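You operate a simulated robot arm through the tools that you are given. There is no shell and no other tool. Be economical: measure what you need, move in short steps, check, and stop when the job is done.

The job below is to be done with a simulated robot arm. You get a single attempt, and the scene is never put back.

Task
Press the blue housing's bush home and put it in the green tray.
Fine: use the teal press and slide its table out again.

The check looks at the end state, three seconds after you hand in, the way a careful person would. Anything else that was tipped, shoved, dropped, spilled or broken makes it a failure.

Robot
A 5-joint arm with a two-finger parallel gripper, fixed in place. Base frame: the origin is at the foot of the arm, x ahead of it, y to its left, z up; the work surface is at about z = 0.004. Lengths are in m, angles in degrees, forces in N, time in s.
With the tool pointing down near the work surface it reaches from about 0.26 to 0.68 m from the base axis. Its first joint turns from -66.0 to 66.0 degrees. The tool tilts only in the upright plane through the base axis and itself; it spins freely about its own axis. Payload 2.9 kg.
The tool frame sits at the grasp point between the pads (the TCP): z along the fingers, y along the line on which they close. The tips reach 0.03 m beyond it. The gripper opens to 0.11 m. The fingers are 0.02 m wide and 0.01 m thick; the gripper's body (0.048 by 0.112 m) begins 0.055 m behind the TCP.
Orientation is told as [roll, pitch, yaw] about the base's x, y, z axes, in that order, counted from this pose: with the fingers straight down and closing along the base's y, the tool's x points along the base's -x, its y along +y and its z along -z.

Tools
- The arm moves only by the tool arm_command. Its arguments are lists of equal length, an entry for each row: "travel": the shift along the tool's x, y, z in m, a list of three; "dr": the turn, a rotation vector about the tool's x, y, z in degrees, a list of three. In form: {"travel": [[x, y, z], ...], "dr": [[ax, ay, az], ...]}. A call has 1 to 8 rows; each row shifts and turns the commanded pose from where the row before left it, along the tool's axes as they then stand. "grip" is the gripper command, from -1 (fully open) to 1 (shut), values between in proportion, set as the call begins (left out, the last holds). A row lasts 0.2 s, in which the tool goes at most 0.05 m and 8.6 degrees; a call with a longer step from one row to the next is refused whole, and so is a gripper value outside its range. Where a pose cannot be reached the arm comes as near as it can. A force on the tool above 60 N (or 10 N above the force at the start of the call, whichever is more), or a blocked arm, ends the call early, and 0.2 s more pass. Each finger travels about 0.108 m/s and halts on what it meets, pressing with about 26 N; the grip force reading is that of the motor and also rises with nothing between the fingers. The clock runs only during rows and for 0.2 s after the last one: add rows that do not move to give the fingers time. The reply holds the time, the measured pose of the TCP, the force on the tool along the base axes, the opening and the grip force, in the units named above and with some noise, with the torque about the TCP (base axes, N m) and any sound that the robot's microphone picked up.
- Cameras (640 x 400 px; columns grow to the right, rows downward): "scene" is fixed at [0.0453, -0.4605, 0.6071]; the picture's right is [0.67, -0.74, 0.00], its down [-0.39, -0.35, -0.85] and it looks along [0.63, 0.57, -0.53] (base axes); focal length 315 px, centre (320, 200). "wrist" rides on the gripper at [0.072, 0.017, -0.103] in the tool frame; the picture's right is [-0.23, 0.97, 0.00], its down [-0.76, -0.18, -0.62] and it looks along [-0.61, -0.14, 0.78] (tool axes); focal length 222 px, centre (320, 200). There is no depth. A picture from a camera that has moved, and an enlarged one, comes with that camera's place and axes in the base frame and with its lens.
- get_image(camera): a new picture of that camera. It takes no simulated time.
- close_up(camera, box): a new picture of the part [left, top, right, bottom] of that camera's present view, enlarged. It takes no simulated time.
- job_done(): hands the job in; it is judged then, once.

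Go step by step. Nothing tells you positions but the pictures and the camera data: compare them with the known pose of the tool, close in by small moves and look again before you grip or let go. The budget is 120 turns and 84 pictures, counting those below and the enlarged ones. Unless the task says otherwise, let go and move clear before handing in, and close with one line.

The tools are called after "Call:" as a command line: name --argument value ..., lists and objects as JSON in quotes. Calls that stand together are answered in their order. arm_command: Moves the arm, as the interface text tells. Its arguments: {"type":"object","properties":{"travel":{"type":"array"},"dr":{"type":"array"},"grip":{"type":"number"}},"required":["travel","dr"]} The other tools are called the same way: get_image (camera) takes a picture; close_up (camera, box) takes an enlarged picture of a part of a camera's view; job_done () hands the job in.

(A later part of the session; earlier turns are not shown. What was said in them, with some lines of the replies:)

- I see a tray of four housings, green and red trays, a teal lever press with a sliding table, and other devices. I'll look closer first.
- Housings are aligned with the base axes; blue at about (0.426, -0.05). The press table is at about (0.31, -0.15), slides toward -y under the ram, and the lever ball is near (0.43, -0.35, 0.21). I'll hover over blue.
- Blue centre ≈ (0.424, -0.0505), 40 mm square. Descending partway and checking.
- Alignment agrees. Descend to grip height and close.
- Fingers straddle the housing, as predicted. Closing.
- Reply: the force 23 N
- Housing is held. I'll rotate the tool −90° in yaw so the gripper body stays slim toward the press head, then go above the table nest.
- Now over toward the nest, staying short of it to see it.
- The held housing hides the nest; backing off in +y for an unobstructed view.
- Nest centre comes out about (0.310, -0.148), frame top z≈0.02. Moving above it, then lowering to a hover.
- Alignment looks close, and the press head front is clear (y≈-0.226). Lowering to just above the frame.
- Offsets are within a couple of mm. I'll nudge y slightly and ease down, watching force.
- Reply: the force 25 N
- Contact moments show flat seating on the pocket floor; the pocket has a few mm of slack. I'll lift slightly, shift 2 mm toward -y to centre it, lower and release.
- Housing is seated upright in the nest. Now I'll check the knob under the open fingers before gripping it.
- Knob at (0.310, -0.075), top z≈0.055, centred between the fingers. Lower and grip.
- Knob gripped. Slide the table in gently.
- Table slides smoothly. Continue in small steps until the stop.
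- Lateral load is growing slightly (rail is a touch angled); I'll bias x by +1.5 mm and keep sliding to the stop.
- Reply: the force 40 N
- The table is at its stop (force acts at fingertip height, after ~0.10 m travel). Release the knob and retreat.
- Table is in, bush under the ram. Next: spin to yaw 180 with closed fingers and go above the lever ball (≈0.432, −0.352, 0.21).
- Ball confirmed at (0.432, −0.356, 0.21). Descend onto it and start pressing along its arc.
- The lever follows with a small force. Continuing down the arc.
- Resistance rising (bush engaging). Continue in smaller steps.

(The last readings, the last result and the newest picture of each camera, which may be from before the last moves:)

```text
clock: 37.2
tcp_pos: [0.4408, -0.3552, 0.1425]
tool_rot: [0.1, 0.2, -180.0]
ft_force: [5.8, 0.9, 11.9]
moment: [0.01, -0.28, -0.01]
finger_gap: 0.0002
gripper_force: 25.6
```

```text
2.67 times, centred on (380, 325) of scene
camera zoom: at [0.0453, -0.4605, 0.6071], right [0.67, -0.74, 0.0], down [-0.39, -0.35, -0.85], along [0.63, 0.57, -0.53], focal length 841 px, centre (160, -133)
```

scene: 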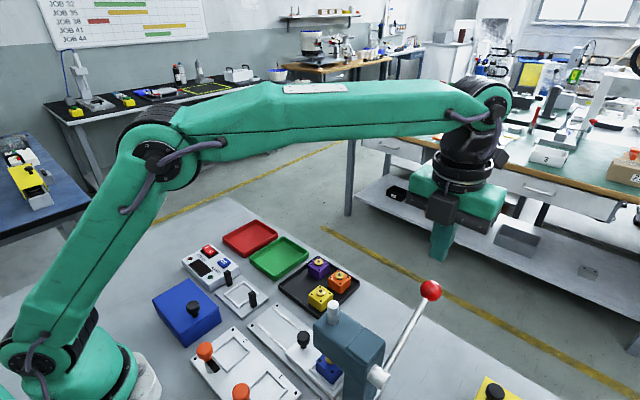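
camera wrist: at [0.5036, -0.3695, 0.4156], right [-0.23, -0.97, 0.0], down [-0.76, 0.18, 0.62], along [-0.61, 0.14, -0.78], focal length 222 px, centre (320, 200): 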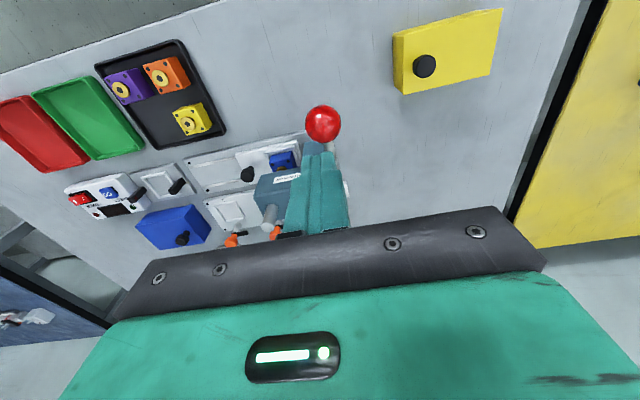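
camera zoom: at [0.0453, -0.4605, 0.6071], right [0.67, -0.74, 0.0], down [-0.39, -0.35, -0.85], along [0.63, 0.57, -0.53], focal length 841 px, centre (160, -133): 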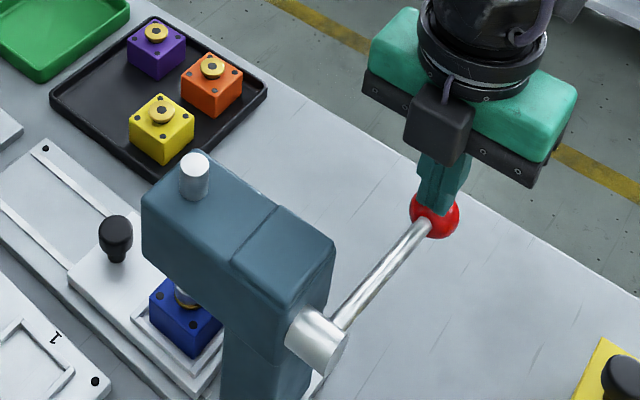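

Ram is on the bush and pressing it in. Continue until a firm stop.

Call:
arm_command --travel '[[-0.001, 0, 0.004], [-0.001, 0, 0.004], [-0.002, 0, 0.004], [0, 0, 0]]' --dr '[[0, 0, 0], [0, 0, 0], [0, 0, 0], [0, 0, 0]]'

Call:
arm_command --travel '[[-0.002, 0, 0.004], [-0.002, 0, 0.004], [-0.002, 0, 0.004], [0, 0, 0]]' --dr '[[0, 0, 0], [0, 0, 0], [0, 0, 0], [0, 0, 0]]'

Call:
close_up --camera "scene" --box '[300, 250, 460, 400]'

```text
clock: 38.2
tcp_pos: [0.4374, -0.3537, 0.1325]
tool_rot: [0.2, 0.3, -179.9]
ft_force: [3.1, 13.7, 34.2]
moment: [0.42, -0.32, -0.12]
finger_gap: 0.0
gripper_force: 26.2
```

```text
clock: 38.7
tcp_pos: [0.4382, -0.3541, 0.1354]
tool_rot: [0.6, 0.8, -179.8]
ft_force: [-4.1, 3.7, 12.1]
moment: [0.1, 0.04, 0.07]
finger_gap: 0.0
gripper_force: 26.2
stopped in row 2: the force on the tool passed its limit (the readings are from after the stop); the commanded pose is now the measured one
```

```text
2.67 times, centred on (380, 325) of scene
camera zoom: at [0.0452, -0.4605, 0.6071], right [0.67, -0.74, 0.0], down [-0.39, -0.35, -0.85], along [0.63, 0.57, -0.53], focal length 841 px, centre (160, -133)
```

zoom: 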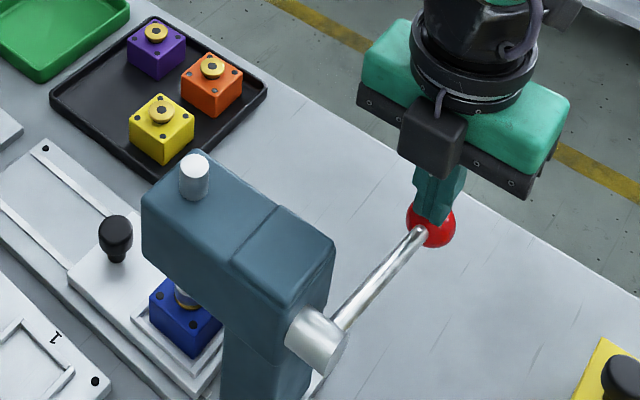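

A hard stop with the force limit: the bush looks bottomed. A close look before raising.

Call:
close_up --camera "scene" --box '[315, 330, 375, 380]'

Call:
arm_command --travel '[[0, 0, -0.01], [0.001, 0, -0.01], [0.001, 0, -0.02], [0, 0, -0.02], [0, 0, 0]]' --dr '[[0, 0, 0], [0, 0, 0], [0, 0, 0], [0, 0, 0], [0, 0, 0]]'

Call:
close_up --camera "scene" --box '[300, 220, 480, 400]'

```text
8.00 times, centred on (345, 355) of scene
camera zoom: at [0.0452, -0.4605, 0.6071], right [0.67, -0.74, 0.0], down [-0.39, -0.35, -0.85], along [0.63, 0.57, -0.53], focal length 2522 px, centre (120, -1040)
```

zoom: 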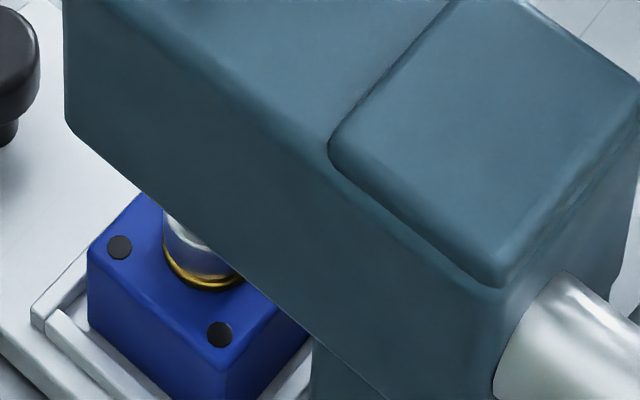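

```text
clock: 39.9
tcp_pos: [0.4386, -0.3528, 0.1916]
tool_rot: [0.5, 0.6, -179.8]
ft_force: [-1.3, 0.0, 2.9]
moment: [-0.01, 0.04, -0.02]
finger_gap: 0.0002
gripper_force: 25.8
```

```text
2.22 times, centred on (390, 310) of scene
camera zoom: at [0.0453, -0.4605, 0.6071], right [0.67, -0.74, 0.0], down [-0.39, -0.35, -0.85], along [0.63, 0.57, -0.53], focal length 700 px, centre (164, -44)
```

zoom: 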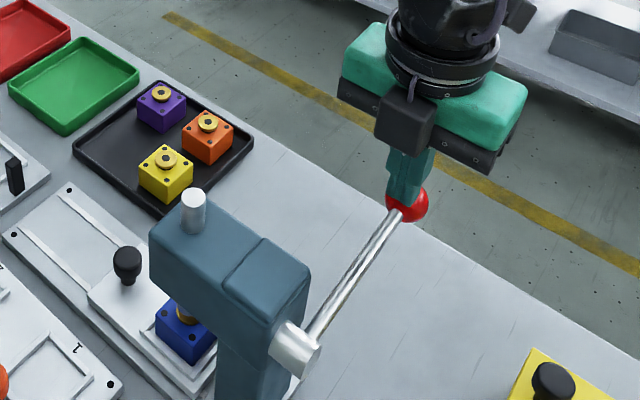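

The lever springs back with the finger. I'll let it up gently to its rest.

Call:
arm_command --travel '[[0, 0, -0.015], [0, 0, -0.015], [-0.002, 0, -0.015], [-0.003, 0, -0.015], [0, 0, -0.02], [0, 0, -0.03], [0, 0, 0]]' --dr '[[0, 0, 0], [0, 0, 0], [0, 0, 0], [0, 0, 0], [0, 0, 0], [0, 0, 0], [0, 0, 0]]'

Call:
close_up --camera "scene" --box '[300, 220, 480, 400]'

Call:
close_up --camera "scene" --box '[315, 330, 375, 380]'

```text
clock: 41.5
tcp_pos: [0.4336, -0.3522, 0.3021]
tool_rot: [0.5, 0.6, -179.9]
ft_force: [0.0, 0.3, -1.2]
moment: [0.01, 0.0, 0.0]
finger_gap: 0.0
gripper_force: 26.2
```

```text
2.22 times, centred on (390, 310) of scene
camera zoom: at [0.0453, -0.4605, 0.6071], right [0.67, -0.74, 0.0], down [-0.39, -0.35, -0.85], along [0.63, 0.57, -0.53], focal length 700 px, centre (164, -44)
```

zoom: 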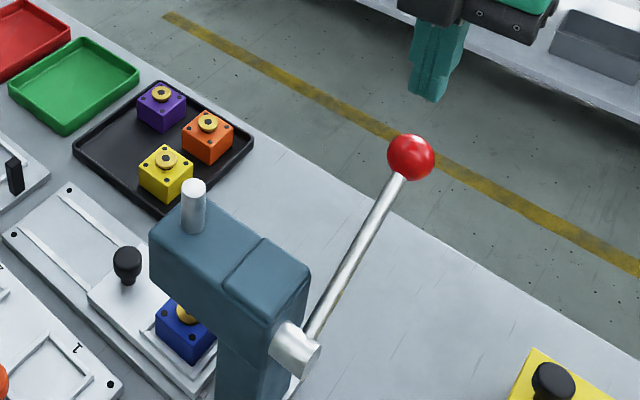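

```text
8.00 times, centred on (345, 355) of scene
camera zoom: at [0.0453, -0.4605, 0.6071], right [0.67, -0.74, 0.0], down [-0.39, -0.35, -0.85], along [0.63, 0.57, -0.53], focal length 2522 px, centre (120, -1040)
```

zoom: 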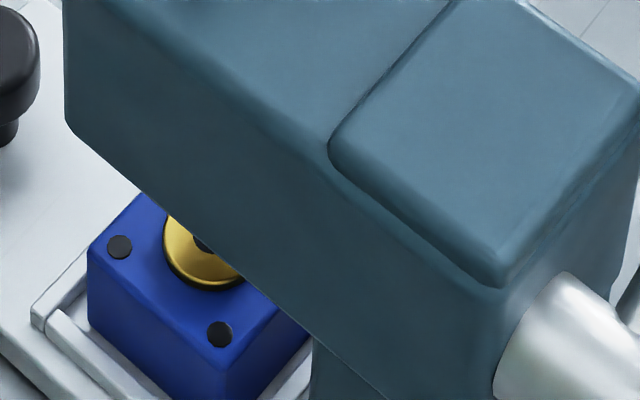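

The bush now sits flush. Back up, rotate to yaw −90 and return to the knob.

Call:
arm_command --travel '[[0, -0.03, -0.01], [0, -0.04, 0], [0, -0.04, 0], [0, -0.04, 0], [-0.03, -0.04, 0], [-0.03, -0.04, 0], [-0.03, -0.03, 0], [-0.03, 0, 0]]' --dr '[[-0.5, 0.6, 0], [0, 0, 0], [0, 0, 0], [0, 0, 0], [0, 0, 0], [0, 0, 0], [0, 0, 0], [0, 0, 0]]'

Call:
arm_command --travel '[[0, 0, 0], [0, 0, 0], [0, 0, 0], [0, 0, 0], [0, 0, 0], [0, 0, 0], [0, 0, 0], [0, 0, 0]]' --dr '[[0, 0, -8.5], [0, 0, -8.5], [0, 0, -8.5], [0, 0, -8.5], [0, 0, -8.5], [0, 0, -8.5], [0, 0, -8.5], [0, 0, -8.5]]' --grip 0.2

Call:
arm_command --travel '[[0, 0, 0], [0, 0, 0], [0, 0, 0], [0, 0, 0]]' --dr '[[0, 0, -8], [0, 0, -8], [0, 0, -6], [0, 0, 0]]'

```text
clock: 43.3
tcp_pos: [0.3099, -0.0936, 0.3056]
tool_rot: [0.5, 1.4, -179.8]
ft_force: [-0.2, -0.7, -0.7]
moment: [-0.01, 0.0, 0.02]
finger_gap: 0.0001
gripper_force: 25.6
```

```text
clock: 45.1
tcp_pos: [0.3124, -0.0927, 0.3058]
tool_rot: [1.4, 0.1, -111.5]
ft_force: [-0.5, -0.2, 0.8]
moment: [0.01, 0.01, 0.02]
finger_gap: 0.0438
gripper_force: 0.1
```

```text
clock: 46.1
tcp_pos: [0.3119, -0.0932, 0.3052]
tool_rot: [1.4, -0.5, -89.7]
ft_force: [0.6, 0.4, -0.3]
moment: [-0.02, 0.0, 0.0]
finger_gap: 0.044
gripper_force: 0.1
```

Call:
arm_command --travel '[[0, 0, 0], [-0.02, 0, 0.04], [-0.03, 0, 0.04], [-0.028, 0, 0.04], [0, 0, 0.04], [0, 0, 0]]' --dr '[[1.4, 0.5, 0], [0, 0, 0], [0, 0, 0], [0, 0, 0], [0, 0, 0], [0, 0, 0]]'

Call:
close_up --camera "scene" --box '[240, 250, 400, 370]'

Call:
get_image --camera "wrist"

```text
clock: 47.5
tcp_pos: [0.3119, -0.1728, 0.1471]
tool_rot: [0.1, -0.1, -89.9]
ft_force: [-0.5, 0.7, -0.2]
moment: [0.02, 0.02, 0.03]
finger_gap: 0.044
gripper_force: 0.0
```

```text
3.33 times, centred on (320, 310) of scene
camera zoom: at [0.0453, -0.4605, 0.6071], right [0.67, -0.74, 0.0], down [-0.39, -0.35, -0.85], along [0.63, 0.57, -0.53], focal length 1051 px, centre (320, -167)
```

zoom: 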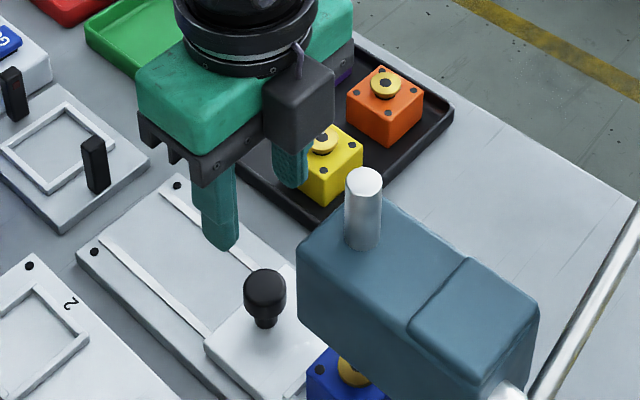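

```text
36 pictures are left
camera wrist: at [0.3277, -0.1014, 0.2505], right [0.97, -0.22, 0.0], down [-0.18, -0.76, 0.62], along [-0.14, -0.61, -0.78], focal length 222 px, centre (320, 200)
```

wrist: 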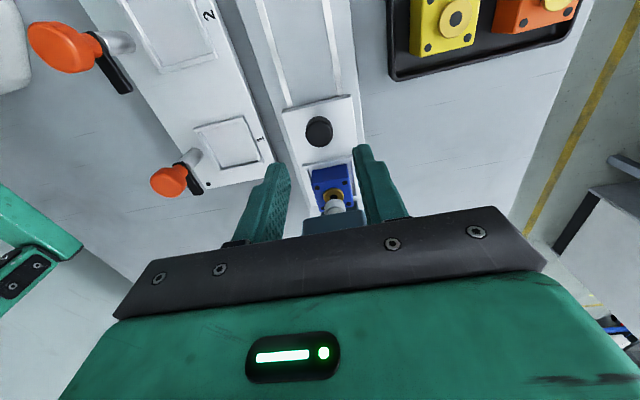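

Knob at (0.311, −0.176), same pose as when released. Descend and grip.

Call:
arm_command --travel '[[0, 0, 0.03], [0, 0, 0.03], [0, 0, 0.015], [0, 0, 0]]' --dr '[[0, 0, 0], [0, 0, 0], [0, 0, 0], [0, 0, 0]]'

Call:
arm_command --travel '[[0, 0, 0], [0, 0, 0], [0, 0, 0]]' --dr '[[0, 0, 0], [0, 0, 0], [0, 0, 0]]' --grip 1.0

Call:
arm_command --travel '[[0.004, 0, 0], [0.008, 0, 0], [0.01, 0, 0], [0.01, 0, 0], [0.01, 0, 0], [0.01, 0, 0], [0.01, 0, 0], [0.008, 0, 0]]' --dr '[[0, 0, 0], [0, 0, 0], [0, 0, 0], [0, 0, 0], [0, 0, 0], [0, 0, 0], [0, 0, 0], [0, 0, 0]]'

Call:
close_up --camera "scene" --box '[240, 250, 400, 370]'

```text
clock: 48.5
tcp_pos: [0.312, -0.1728, 0.0722]
tool_rot: [0.0, -0.1, -89.8]
ft_force: [0.1, -1.3, 0.1]
moment: [-0.01, -0.02, -0.02]
finger_gap: 0.0438
gripper_force: 0.1
```

```text
clock: 49.3
tcp_pos: [0.3097, -0.1725, 0.0718]
tool_rot: [0.0, 0.1, -89.9]
ft_force: [-17.8, -1.9, 2.5]
moment: [-0.08, 0.34, -0.14]
finger_gap: 0.0253
gripper_force: 44.8
```

```text
clock: 51.1
tcp_pos: [0.3095, -0.1034, 0.0718]
tool_rot: [-0.4, 0.1, -89.8]
ft_force: [-29.7, 0.2, 37.9]
moment: [-0.17, 0.71, -0.15]
finger_gap: 0.025
gripper_force: 45.2
```

```text
3.33 times, centred on (320, 310) of scene
camera zoom: at [0.0452, -0.4605, 0.6071], right [0.67, -0.74, 0.0], down [-0.39, -0.35, -0.85], along [0.63, 0.57, -0.53], focal length 1051 px, centre (320, -167)
```

zoom: 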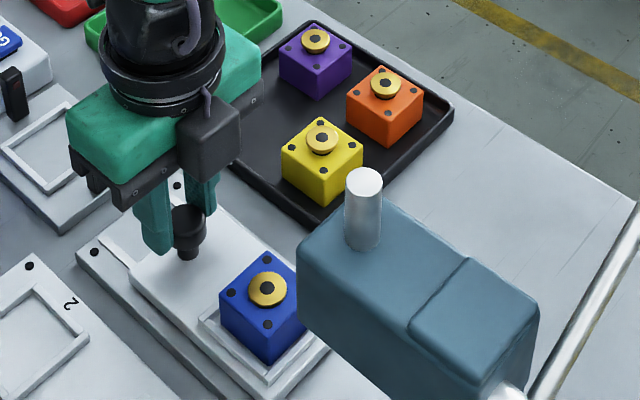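

Sliding out well; relieve the lateral load by −2 mm in x and continue to the original out position.

Call:
arm_command --travel '[[0.002, -0.001, -0.0005], [0.006, -0.001, -0.0005], [0.008, -0.0005, 0], [0.008, 0, 0], [0.005, 0, 0], [0.003, 0, 0], [0, 0, 0]]' --dr '[[0, 0, 0], [0, 0, 0], [0, 0, 0], [0, 0, 0], [0, 0, 0], [0, 0, 0], [0, 0, 0]]'

Call:
close_up --camera "scene" --box '[240, 280, 360, 370]'

```text
clock: 52.7
tcp_pos: [0.3105, -0.0725, 0.0721]
tool_rot: [0.1, -0.1, -89.9]
ft_force: [15.4, -25.1, -30.1]
moment: [-0.41, -0.19, 0.0]
finger_gap: 0.0251
gripper_force: 44.8
```

```text
4.44 times, centred on (300, 325) of scene
camera zoom: at [0.0454, -0.4606, 0.607], right [0.67, -0.74, 0.0], down [-0.39, -0.35, -0.85], along [0.63, 0.57, -0.53], focal length 1401 px, centre (409, -356)
```

zoom: 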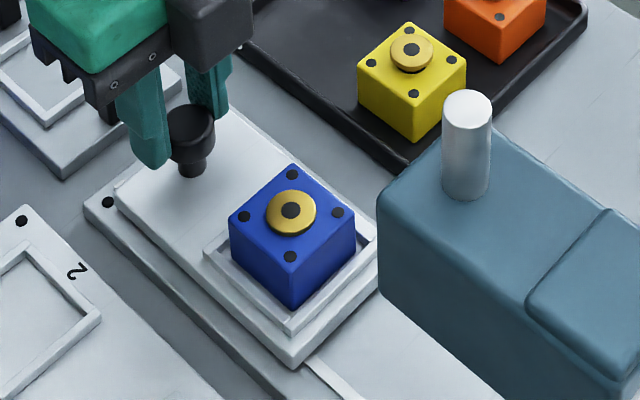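

Table is back at its outer stop and the bush is flush. Release the knob and lift clear.

Call:
arm_command --travel '[[-0.001, 0, 0.0005], [0, 0, 0], [0, 0, 0], [0, 0, 0]]' --dr '[[0, 0, 0], [0, 0, 0], [0, 0, 0], [0, 0, 0]]' --grip 0.0

Call:
arm_command --travel '[[0, 0, -0.03], [0, 0, -0.04], [0, 0, -0.03], [0, 0, 0]]' --dr '[[0, 0, 0], [0, 0, 0], [0, 0, 0], [0, 0, 0]]'

Call:
close_up --camera "scene" --box '[265, 300, 345, 360]'

Call:
close_up --camera "scene" --box '[140, 200, 460, 400]'

```text
clock: 53.7
tcp_pos: [0.3087, -0.0716, 0.0713]
tool_rot: [0.0, 0.1, -89.8]
ft_force: [-0.3, 0.4, -0.4]
moment: [-0.01, 0.02, 0.04]
finger_gap: 0.0548
gripper_force: 0.1
```

```text
clock: 54.7
tcp_pos: [0.3096, -0.0705, 0.1713]
tool_rot: [0.0, 0.0, -89.7]
ft_force: [-0.2, 0.1, 0.3]
moment: [0.02, 0.0, 0.0]
finger_gap: 0.0553
gripper_force: 0.1
```

```text
6.67 times, centred on (305, 330) of scene
camera zoom: at [0.0453, -0.4605, 0.6071], right [0.67, -0.74, 0.0], down [-0.39, -0.35, -0.85], along [0.63, 0.57, -0.53], focal length 2102 px, centre (420, -667)
```

zoom: 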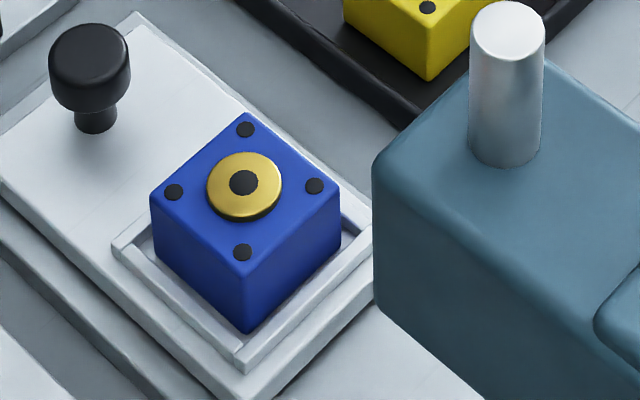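

```text
2.00 times, centred on (300, 300) of scene
camera zoom: at [0.0453, -0.4605, 0.6071], right [0.67, -0.74, 0.0], down [-0.39, -0.35, -0.85], along [0.63, 0.57, -0.53], focal length 630 px, centre (360, 0)
```

zoom: 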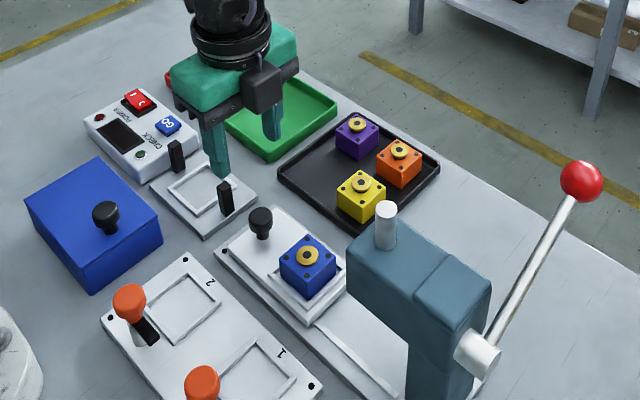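

Bush home, housing unmoved in the nest. Go pick it up with the same pose used to place it.

Call:
arm_command --travel '[[-0.04, 0, 0], [-0.0405, 0, 0], [0, 0, 0.04], [0, 0, 0.03], [0, 0, 0.02], [0, 0, 0.014], [0, 0, 0]]' --dr '[[0, 0, 0], [0, 0, 0], [0, 0, 0], [0, 0, 0], [0, 0, 0], [0, 0, 0], [0, 0, 0]]'

Call:
close_up --camera "scene" --box '[260, 290, 340, 350]'

Call:
close_up --camera "wrist" --box '[240, 80, 400, 240]'

```text
clock: 56.3
tcp_pos: [0.3096, -0.1527, 0.0669]
tool_rot: [0.1, 0.1, -89.9]
ft_force: [-0.4, -0.4, 0.2]
moment: [0.0, 0.0, -0.01]
finger_gap: 0.0549
gripper_force: 0.2
```

```text
6.67 times, centred on (300, 320) of scene
camera zoom: at [0.0453, -0.4605, 0.6071], right [0.67, -0.74, 0.0], down [-0.39, -0.35, -0.85], along [0.63, 0.57, -0.53], focal length 2102 px, centre (453, -600)
```

zoom: 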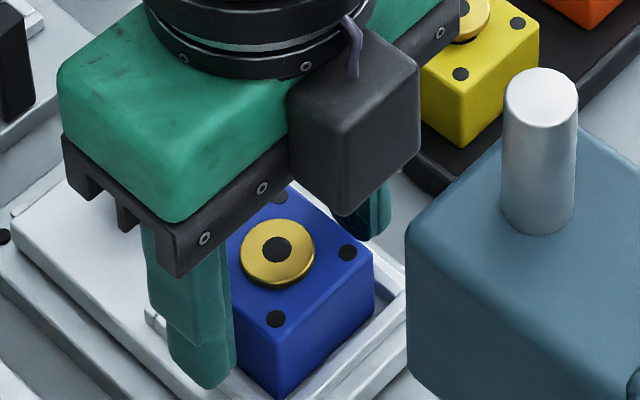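

```text
2.50 times, centred on (320, 160) of wrist
camera zoom: at [0.3254, -0.0817, 0.1706], right [0.97, -0.22, 0.0], down [-0.18, -0.76, 0.62], along [-0.14, -0.61, -0.78], focal length 555 px, centre (320, 300)
```

zoom: 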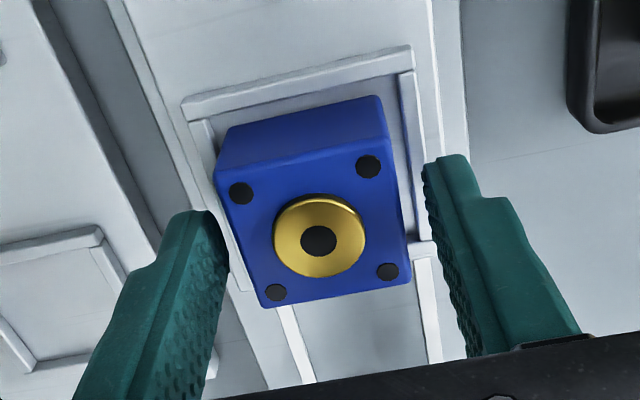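

Straddling it cleanly. Grip and lift.

Call:
arm_command --travel '[[0, 0, 0], [0, 0, 0], [0, 0, 0]]' --dr '[[0, 0, 0], [0, 0, 0], [0, 0, 0]]' --grip 1.0

Call:
arm_command --travel '[[0, 0, -0.01], [0, 0, -0.02], [0, 0, -0.04], [0, 0, -0.04], [0, 0, -0.04], [0, 0, 0]]' --dr '[[0, 0, 0], [0, 0, 0], [0, 0, 0], [0, 0, 0], [0, 0, 0], [0, 0, 0]]'

Call:
arm_command --travel '[[0.03, 0.015, 0], [0.03, 0.02, 0], [0.03, 0.02, 0], [0.03, 0.02, 0], [0.03, 0.02, 0], [0.03, 0.02, 0], [0.03, 0.03, 0], [0, 0, 0]]' --dr '[[0, 0, 0], [0, 0, 0], [0, 0, 0], [0, 0, 0], [0, 0, 0], [0, 0, 0], [0, 0, 0], [0, 0, 0]]'

Call:
get_image --camera "wrist"

Call:
get_image --camera "scene"

```text
clock: 57.1
tcp_pos: [0.3098, -0.1522, 0.0676]
tool_rot: [0.1, 0.0, -89.8]
ft_force: [-1.1, -0.7, -0.3]
moment: [-0.01, 0.0, -0.02]
finger_gap: 0.0417
gripper_force: 26.1
```

```text
clock: 58.5
tcp_pos: [0.3091, -0.1503, 0.2189]
tool_rot: [0.1, -0.1, -89.8]
ft_force: [-0.4, -0.2, -0.9]
moment: [0.01, -0.01, 0.01]
finger_gap: 0.0414
gripper_force: 26.2
```

```text
clock: 60.3
tcp_pos: [0.4528, 0.0603, 0.2154]
tool_rot: [-0.2, 0.1, -89.8]
ft_force: [-0.2, -0.7, -2.2]
moment: [-0.01, 0.0, 0.01]
finger_gap: 0.0415
gripper_force: 26.0
```

```text
29 pictures are left
camera wrist: at [0.4697, 0.1311, 0.3189], right [0.97, -0.22, 0.0], down [-0.17, -0.76, 0.62], along [-0.14, -0.61, -0.78], focal length 222 px, centre (320, 200)
```

wrist: 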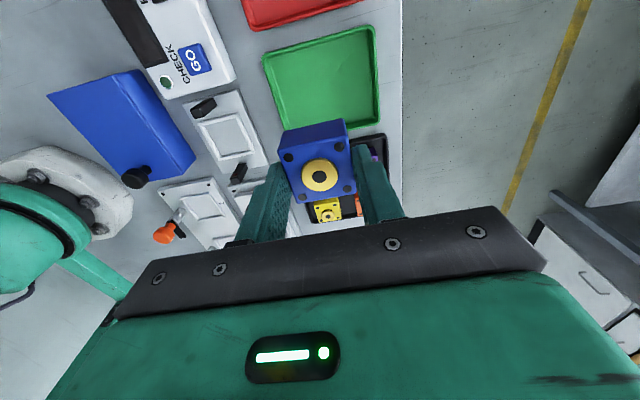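

```text
28 pictures are left
```

scene: 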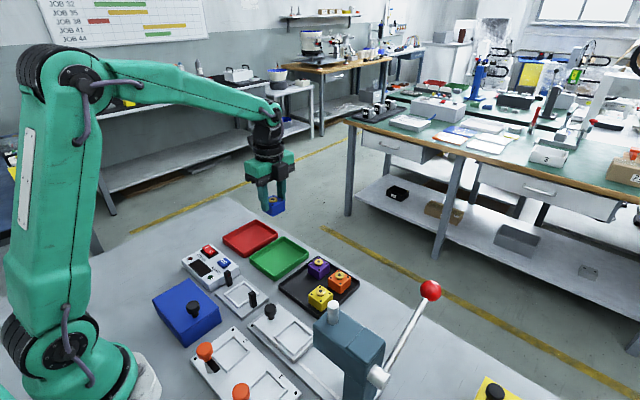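

Above the green tray (centre ≈ (0.457, 0.062)). Lower the housing into it.

Call:
arm_command --travel '[[0.002, 0.004, 0.04], [0, 0, 0.04], [0, 0, 0.04], [0, 0, 0.025], [0, 0, 0]]' --dr '[[0, 0, 0], [0, 0, 0], [0, 0, 0], [0, 0, 0], [0, 0, 0]]'

Call:
close_up --camera "scene" --box '[220, 200, 340, 290]'

```text
clock: 61.5
tcp_pos: [0.4572, 0.0603, 0.0705]
tool_rot: [-0.2, 0.0, -89.8]
ft_force: [0.9, 0.3, -1.3]
moment: [-0.01, 0.02, -0.01]
finger_gap: 0.0414
gripper_force: 25.8
```

```text
4.44 times, centred on (280, 245) of scene
camera zoom: at [0.0453, -0.4605, 0.6071], right [0.67, -0.74, 0.0], down [-0.39, -0.35, -0.85], along [0.63, 0.57, -0.53], focal length 1401 px, centre (498, 0)
```

zoom: 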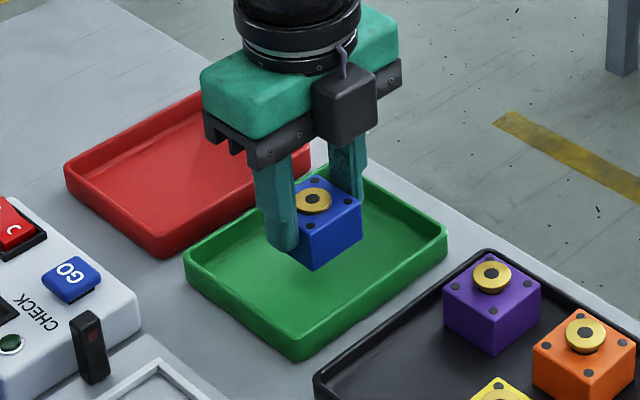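

Well centred in the green tray. Ease down until contact.

Call:
arm_command --travel '[[0, 0, 0.008], [0, 0, 0.006], [0, 0, 0.004], [0, 0, 0.002], [0, 0, 0]]' --dr '[[0, 0, 0], [0, 0, 0], [0, 0, 0], [0, 0, 0], [0, 0, 0]]'

```text
clock: 62.7
tcp_pos: [0.4577, 0.0596, 0.0497]
tool_rot: [-0.1, -0.1, -89.8]
ft_force: [-0.9, 0.6, -1.3]
moment: [-0.02, 0.01, -0.02]
finger_gap: 0.0414
gripper_force: 26.1
```

Call:
arm_command --travel '[[0, 0, 0.001], [0, 0, 0.001], [0, 0, 0.001], [0, 0, 0]]' --dr '[[0, 0, 0], [0, 0, 0], [0, 0, 0], [0, 0, 0]]'

Call:
close_up --camera "scene" --box '[240, 215, 320, 285]'

```text
clock: 63.7
tcp_pos: [0.4571, 0.0595, 0.0475]
tool_rot: [-0.2, 0.0, -89.8]
ft_force: [-2.5, 0.2, 4.0]
moment: [0.03, -0.03, 0.0]
finger_gap: 0.0416
gripper_force: 26.1
```

```text
5.71 times, centred on (280, 250) of scene
camera zoom: at [0.0453, -0.4605, 0.6071], right [0.67, -0.74, 0.0], down [-0.39, -0.35, -0.85], along [0.63, 0.57, -0.53], focal length 1801 px, centre (549, -86)
```

zoom: 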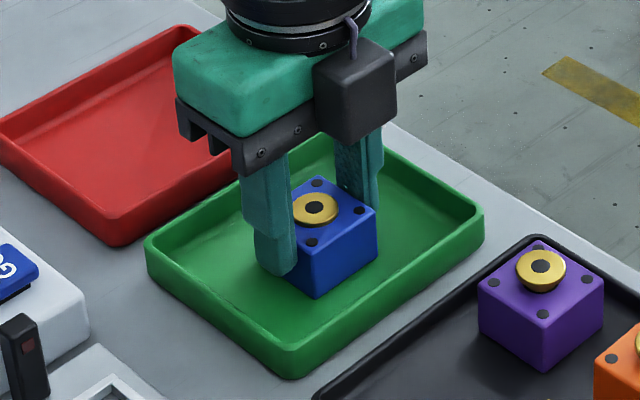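

Light contact: it's on the tray floor. Release, lift away and check.

Call:
arm_command --travel '[[0, 0, 0], [0, 0, 0], [0, 0, 0]]' --dr '[[0, 0, 0], [0, 0, 0], [0, 0, 0]]' --grip 0.0

Call:
arm_command --travel '[[0, 0, -0.02], [0, 0, -0.04], [0, 0, -0.04], [0, 0, -0.04], [0, 0, -0.04], [0, 0, -0.04], [0, 0, 0]]' --dr '[[0, 0, 0], [0, 0, 0], [0, 0, 0], [0, 0, 0], [0, 0, 0], [0, 0, 0], [0, 0, 0]]'

Call:
close_up --camera "scene" --box '[140, 200, 460, 400]'

Call:
close_up --camera "scene" --box '[240, 225, 360, 315]'

```text
clock: 64.5
tcp_pos: [0.458, 0.0599, 0.0464]
tool_rot: [-0.2, 0.0, -89.8]
ft_force: [0.1, 0.0, 0.1]
moment: [-0.01, -0.01, 0.02]
finger_gap: 0.0551
gripper_force: 0.0
```

```text
clock: 66.1
tcp_pos: [0.4589, 0.0613, 0.2691]
tool_rot: [-0.2, 0.1, -89.8]
ft_force: [0.4, 0.2, 0.0]
moment: [-0.05, 0.03, 0.02]
finger_gap: 0.0548
gripper_force: 0.0
```

```text
2.00 times, centred on (300, 300) of scene
camera zoom: at [0.0453, -0.4605, 0.6071], right [0.67, -0.74, 0.0], down [-0.39, -0.35, -0.85], along [0.63, 0.57, -0.53], focal length 630 px, centre (360, 0)
```

zoom: 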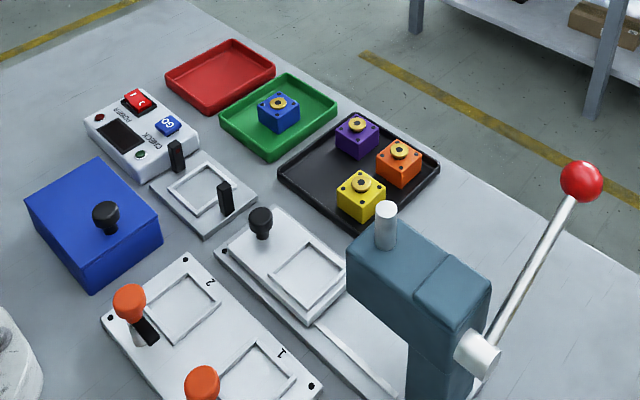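

```text
4.44 times, centred on (300, 270) of scene
camera zoom: at [0.0453, -0.4605, 0.6071], right [0.67, -0.74, 0.0], down [-0.39, -0.35, -0.85], along [0.63, 0.57, -0.53], focal length 1401 px, centre (409, -111)
```

zoom: 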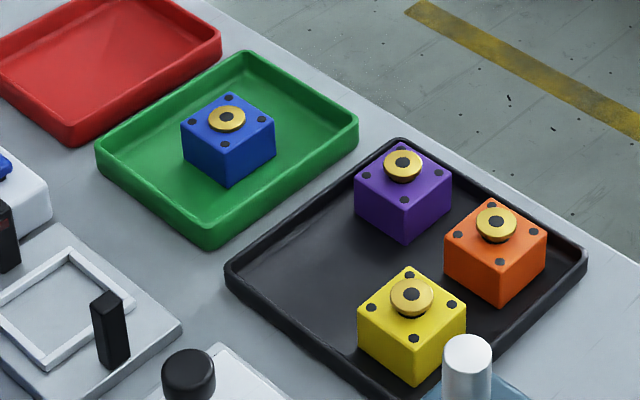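

The blue housing sits upright in the green tray with its bush flush. The table is out, the lever is up, and nothing else has moved. I'm handing in.

Call:
job_done

```text
The job is handed in.
```

The blue housing's bush was pressed home on the teal press, the press table is slid back out, and the housing is in the green tray.
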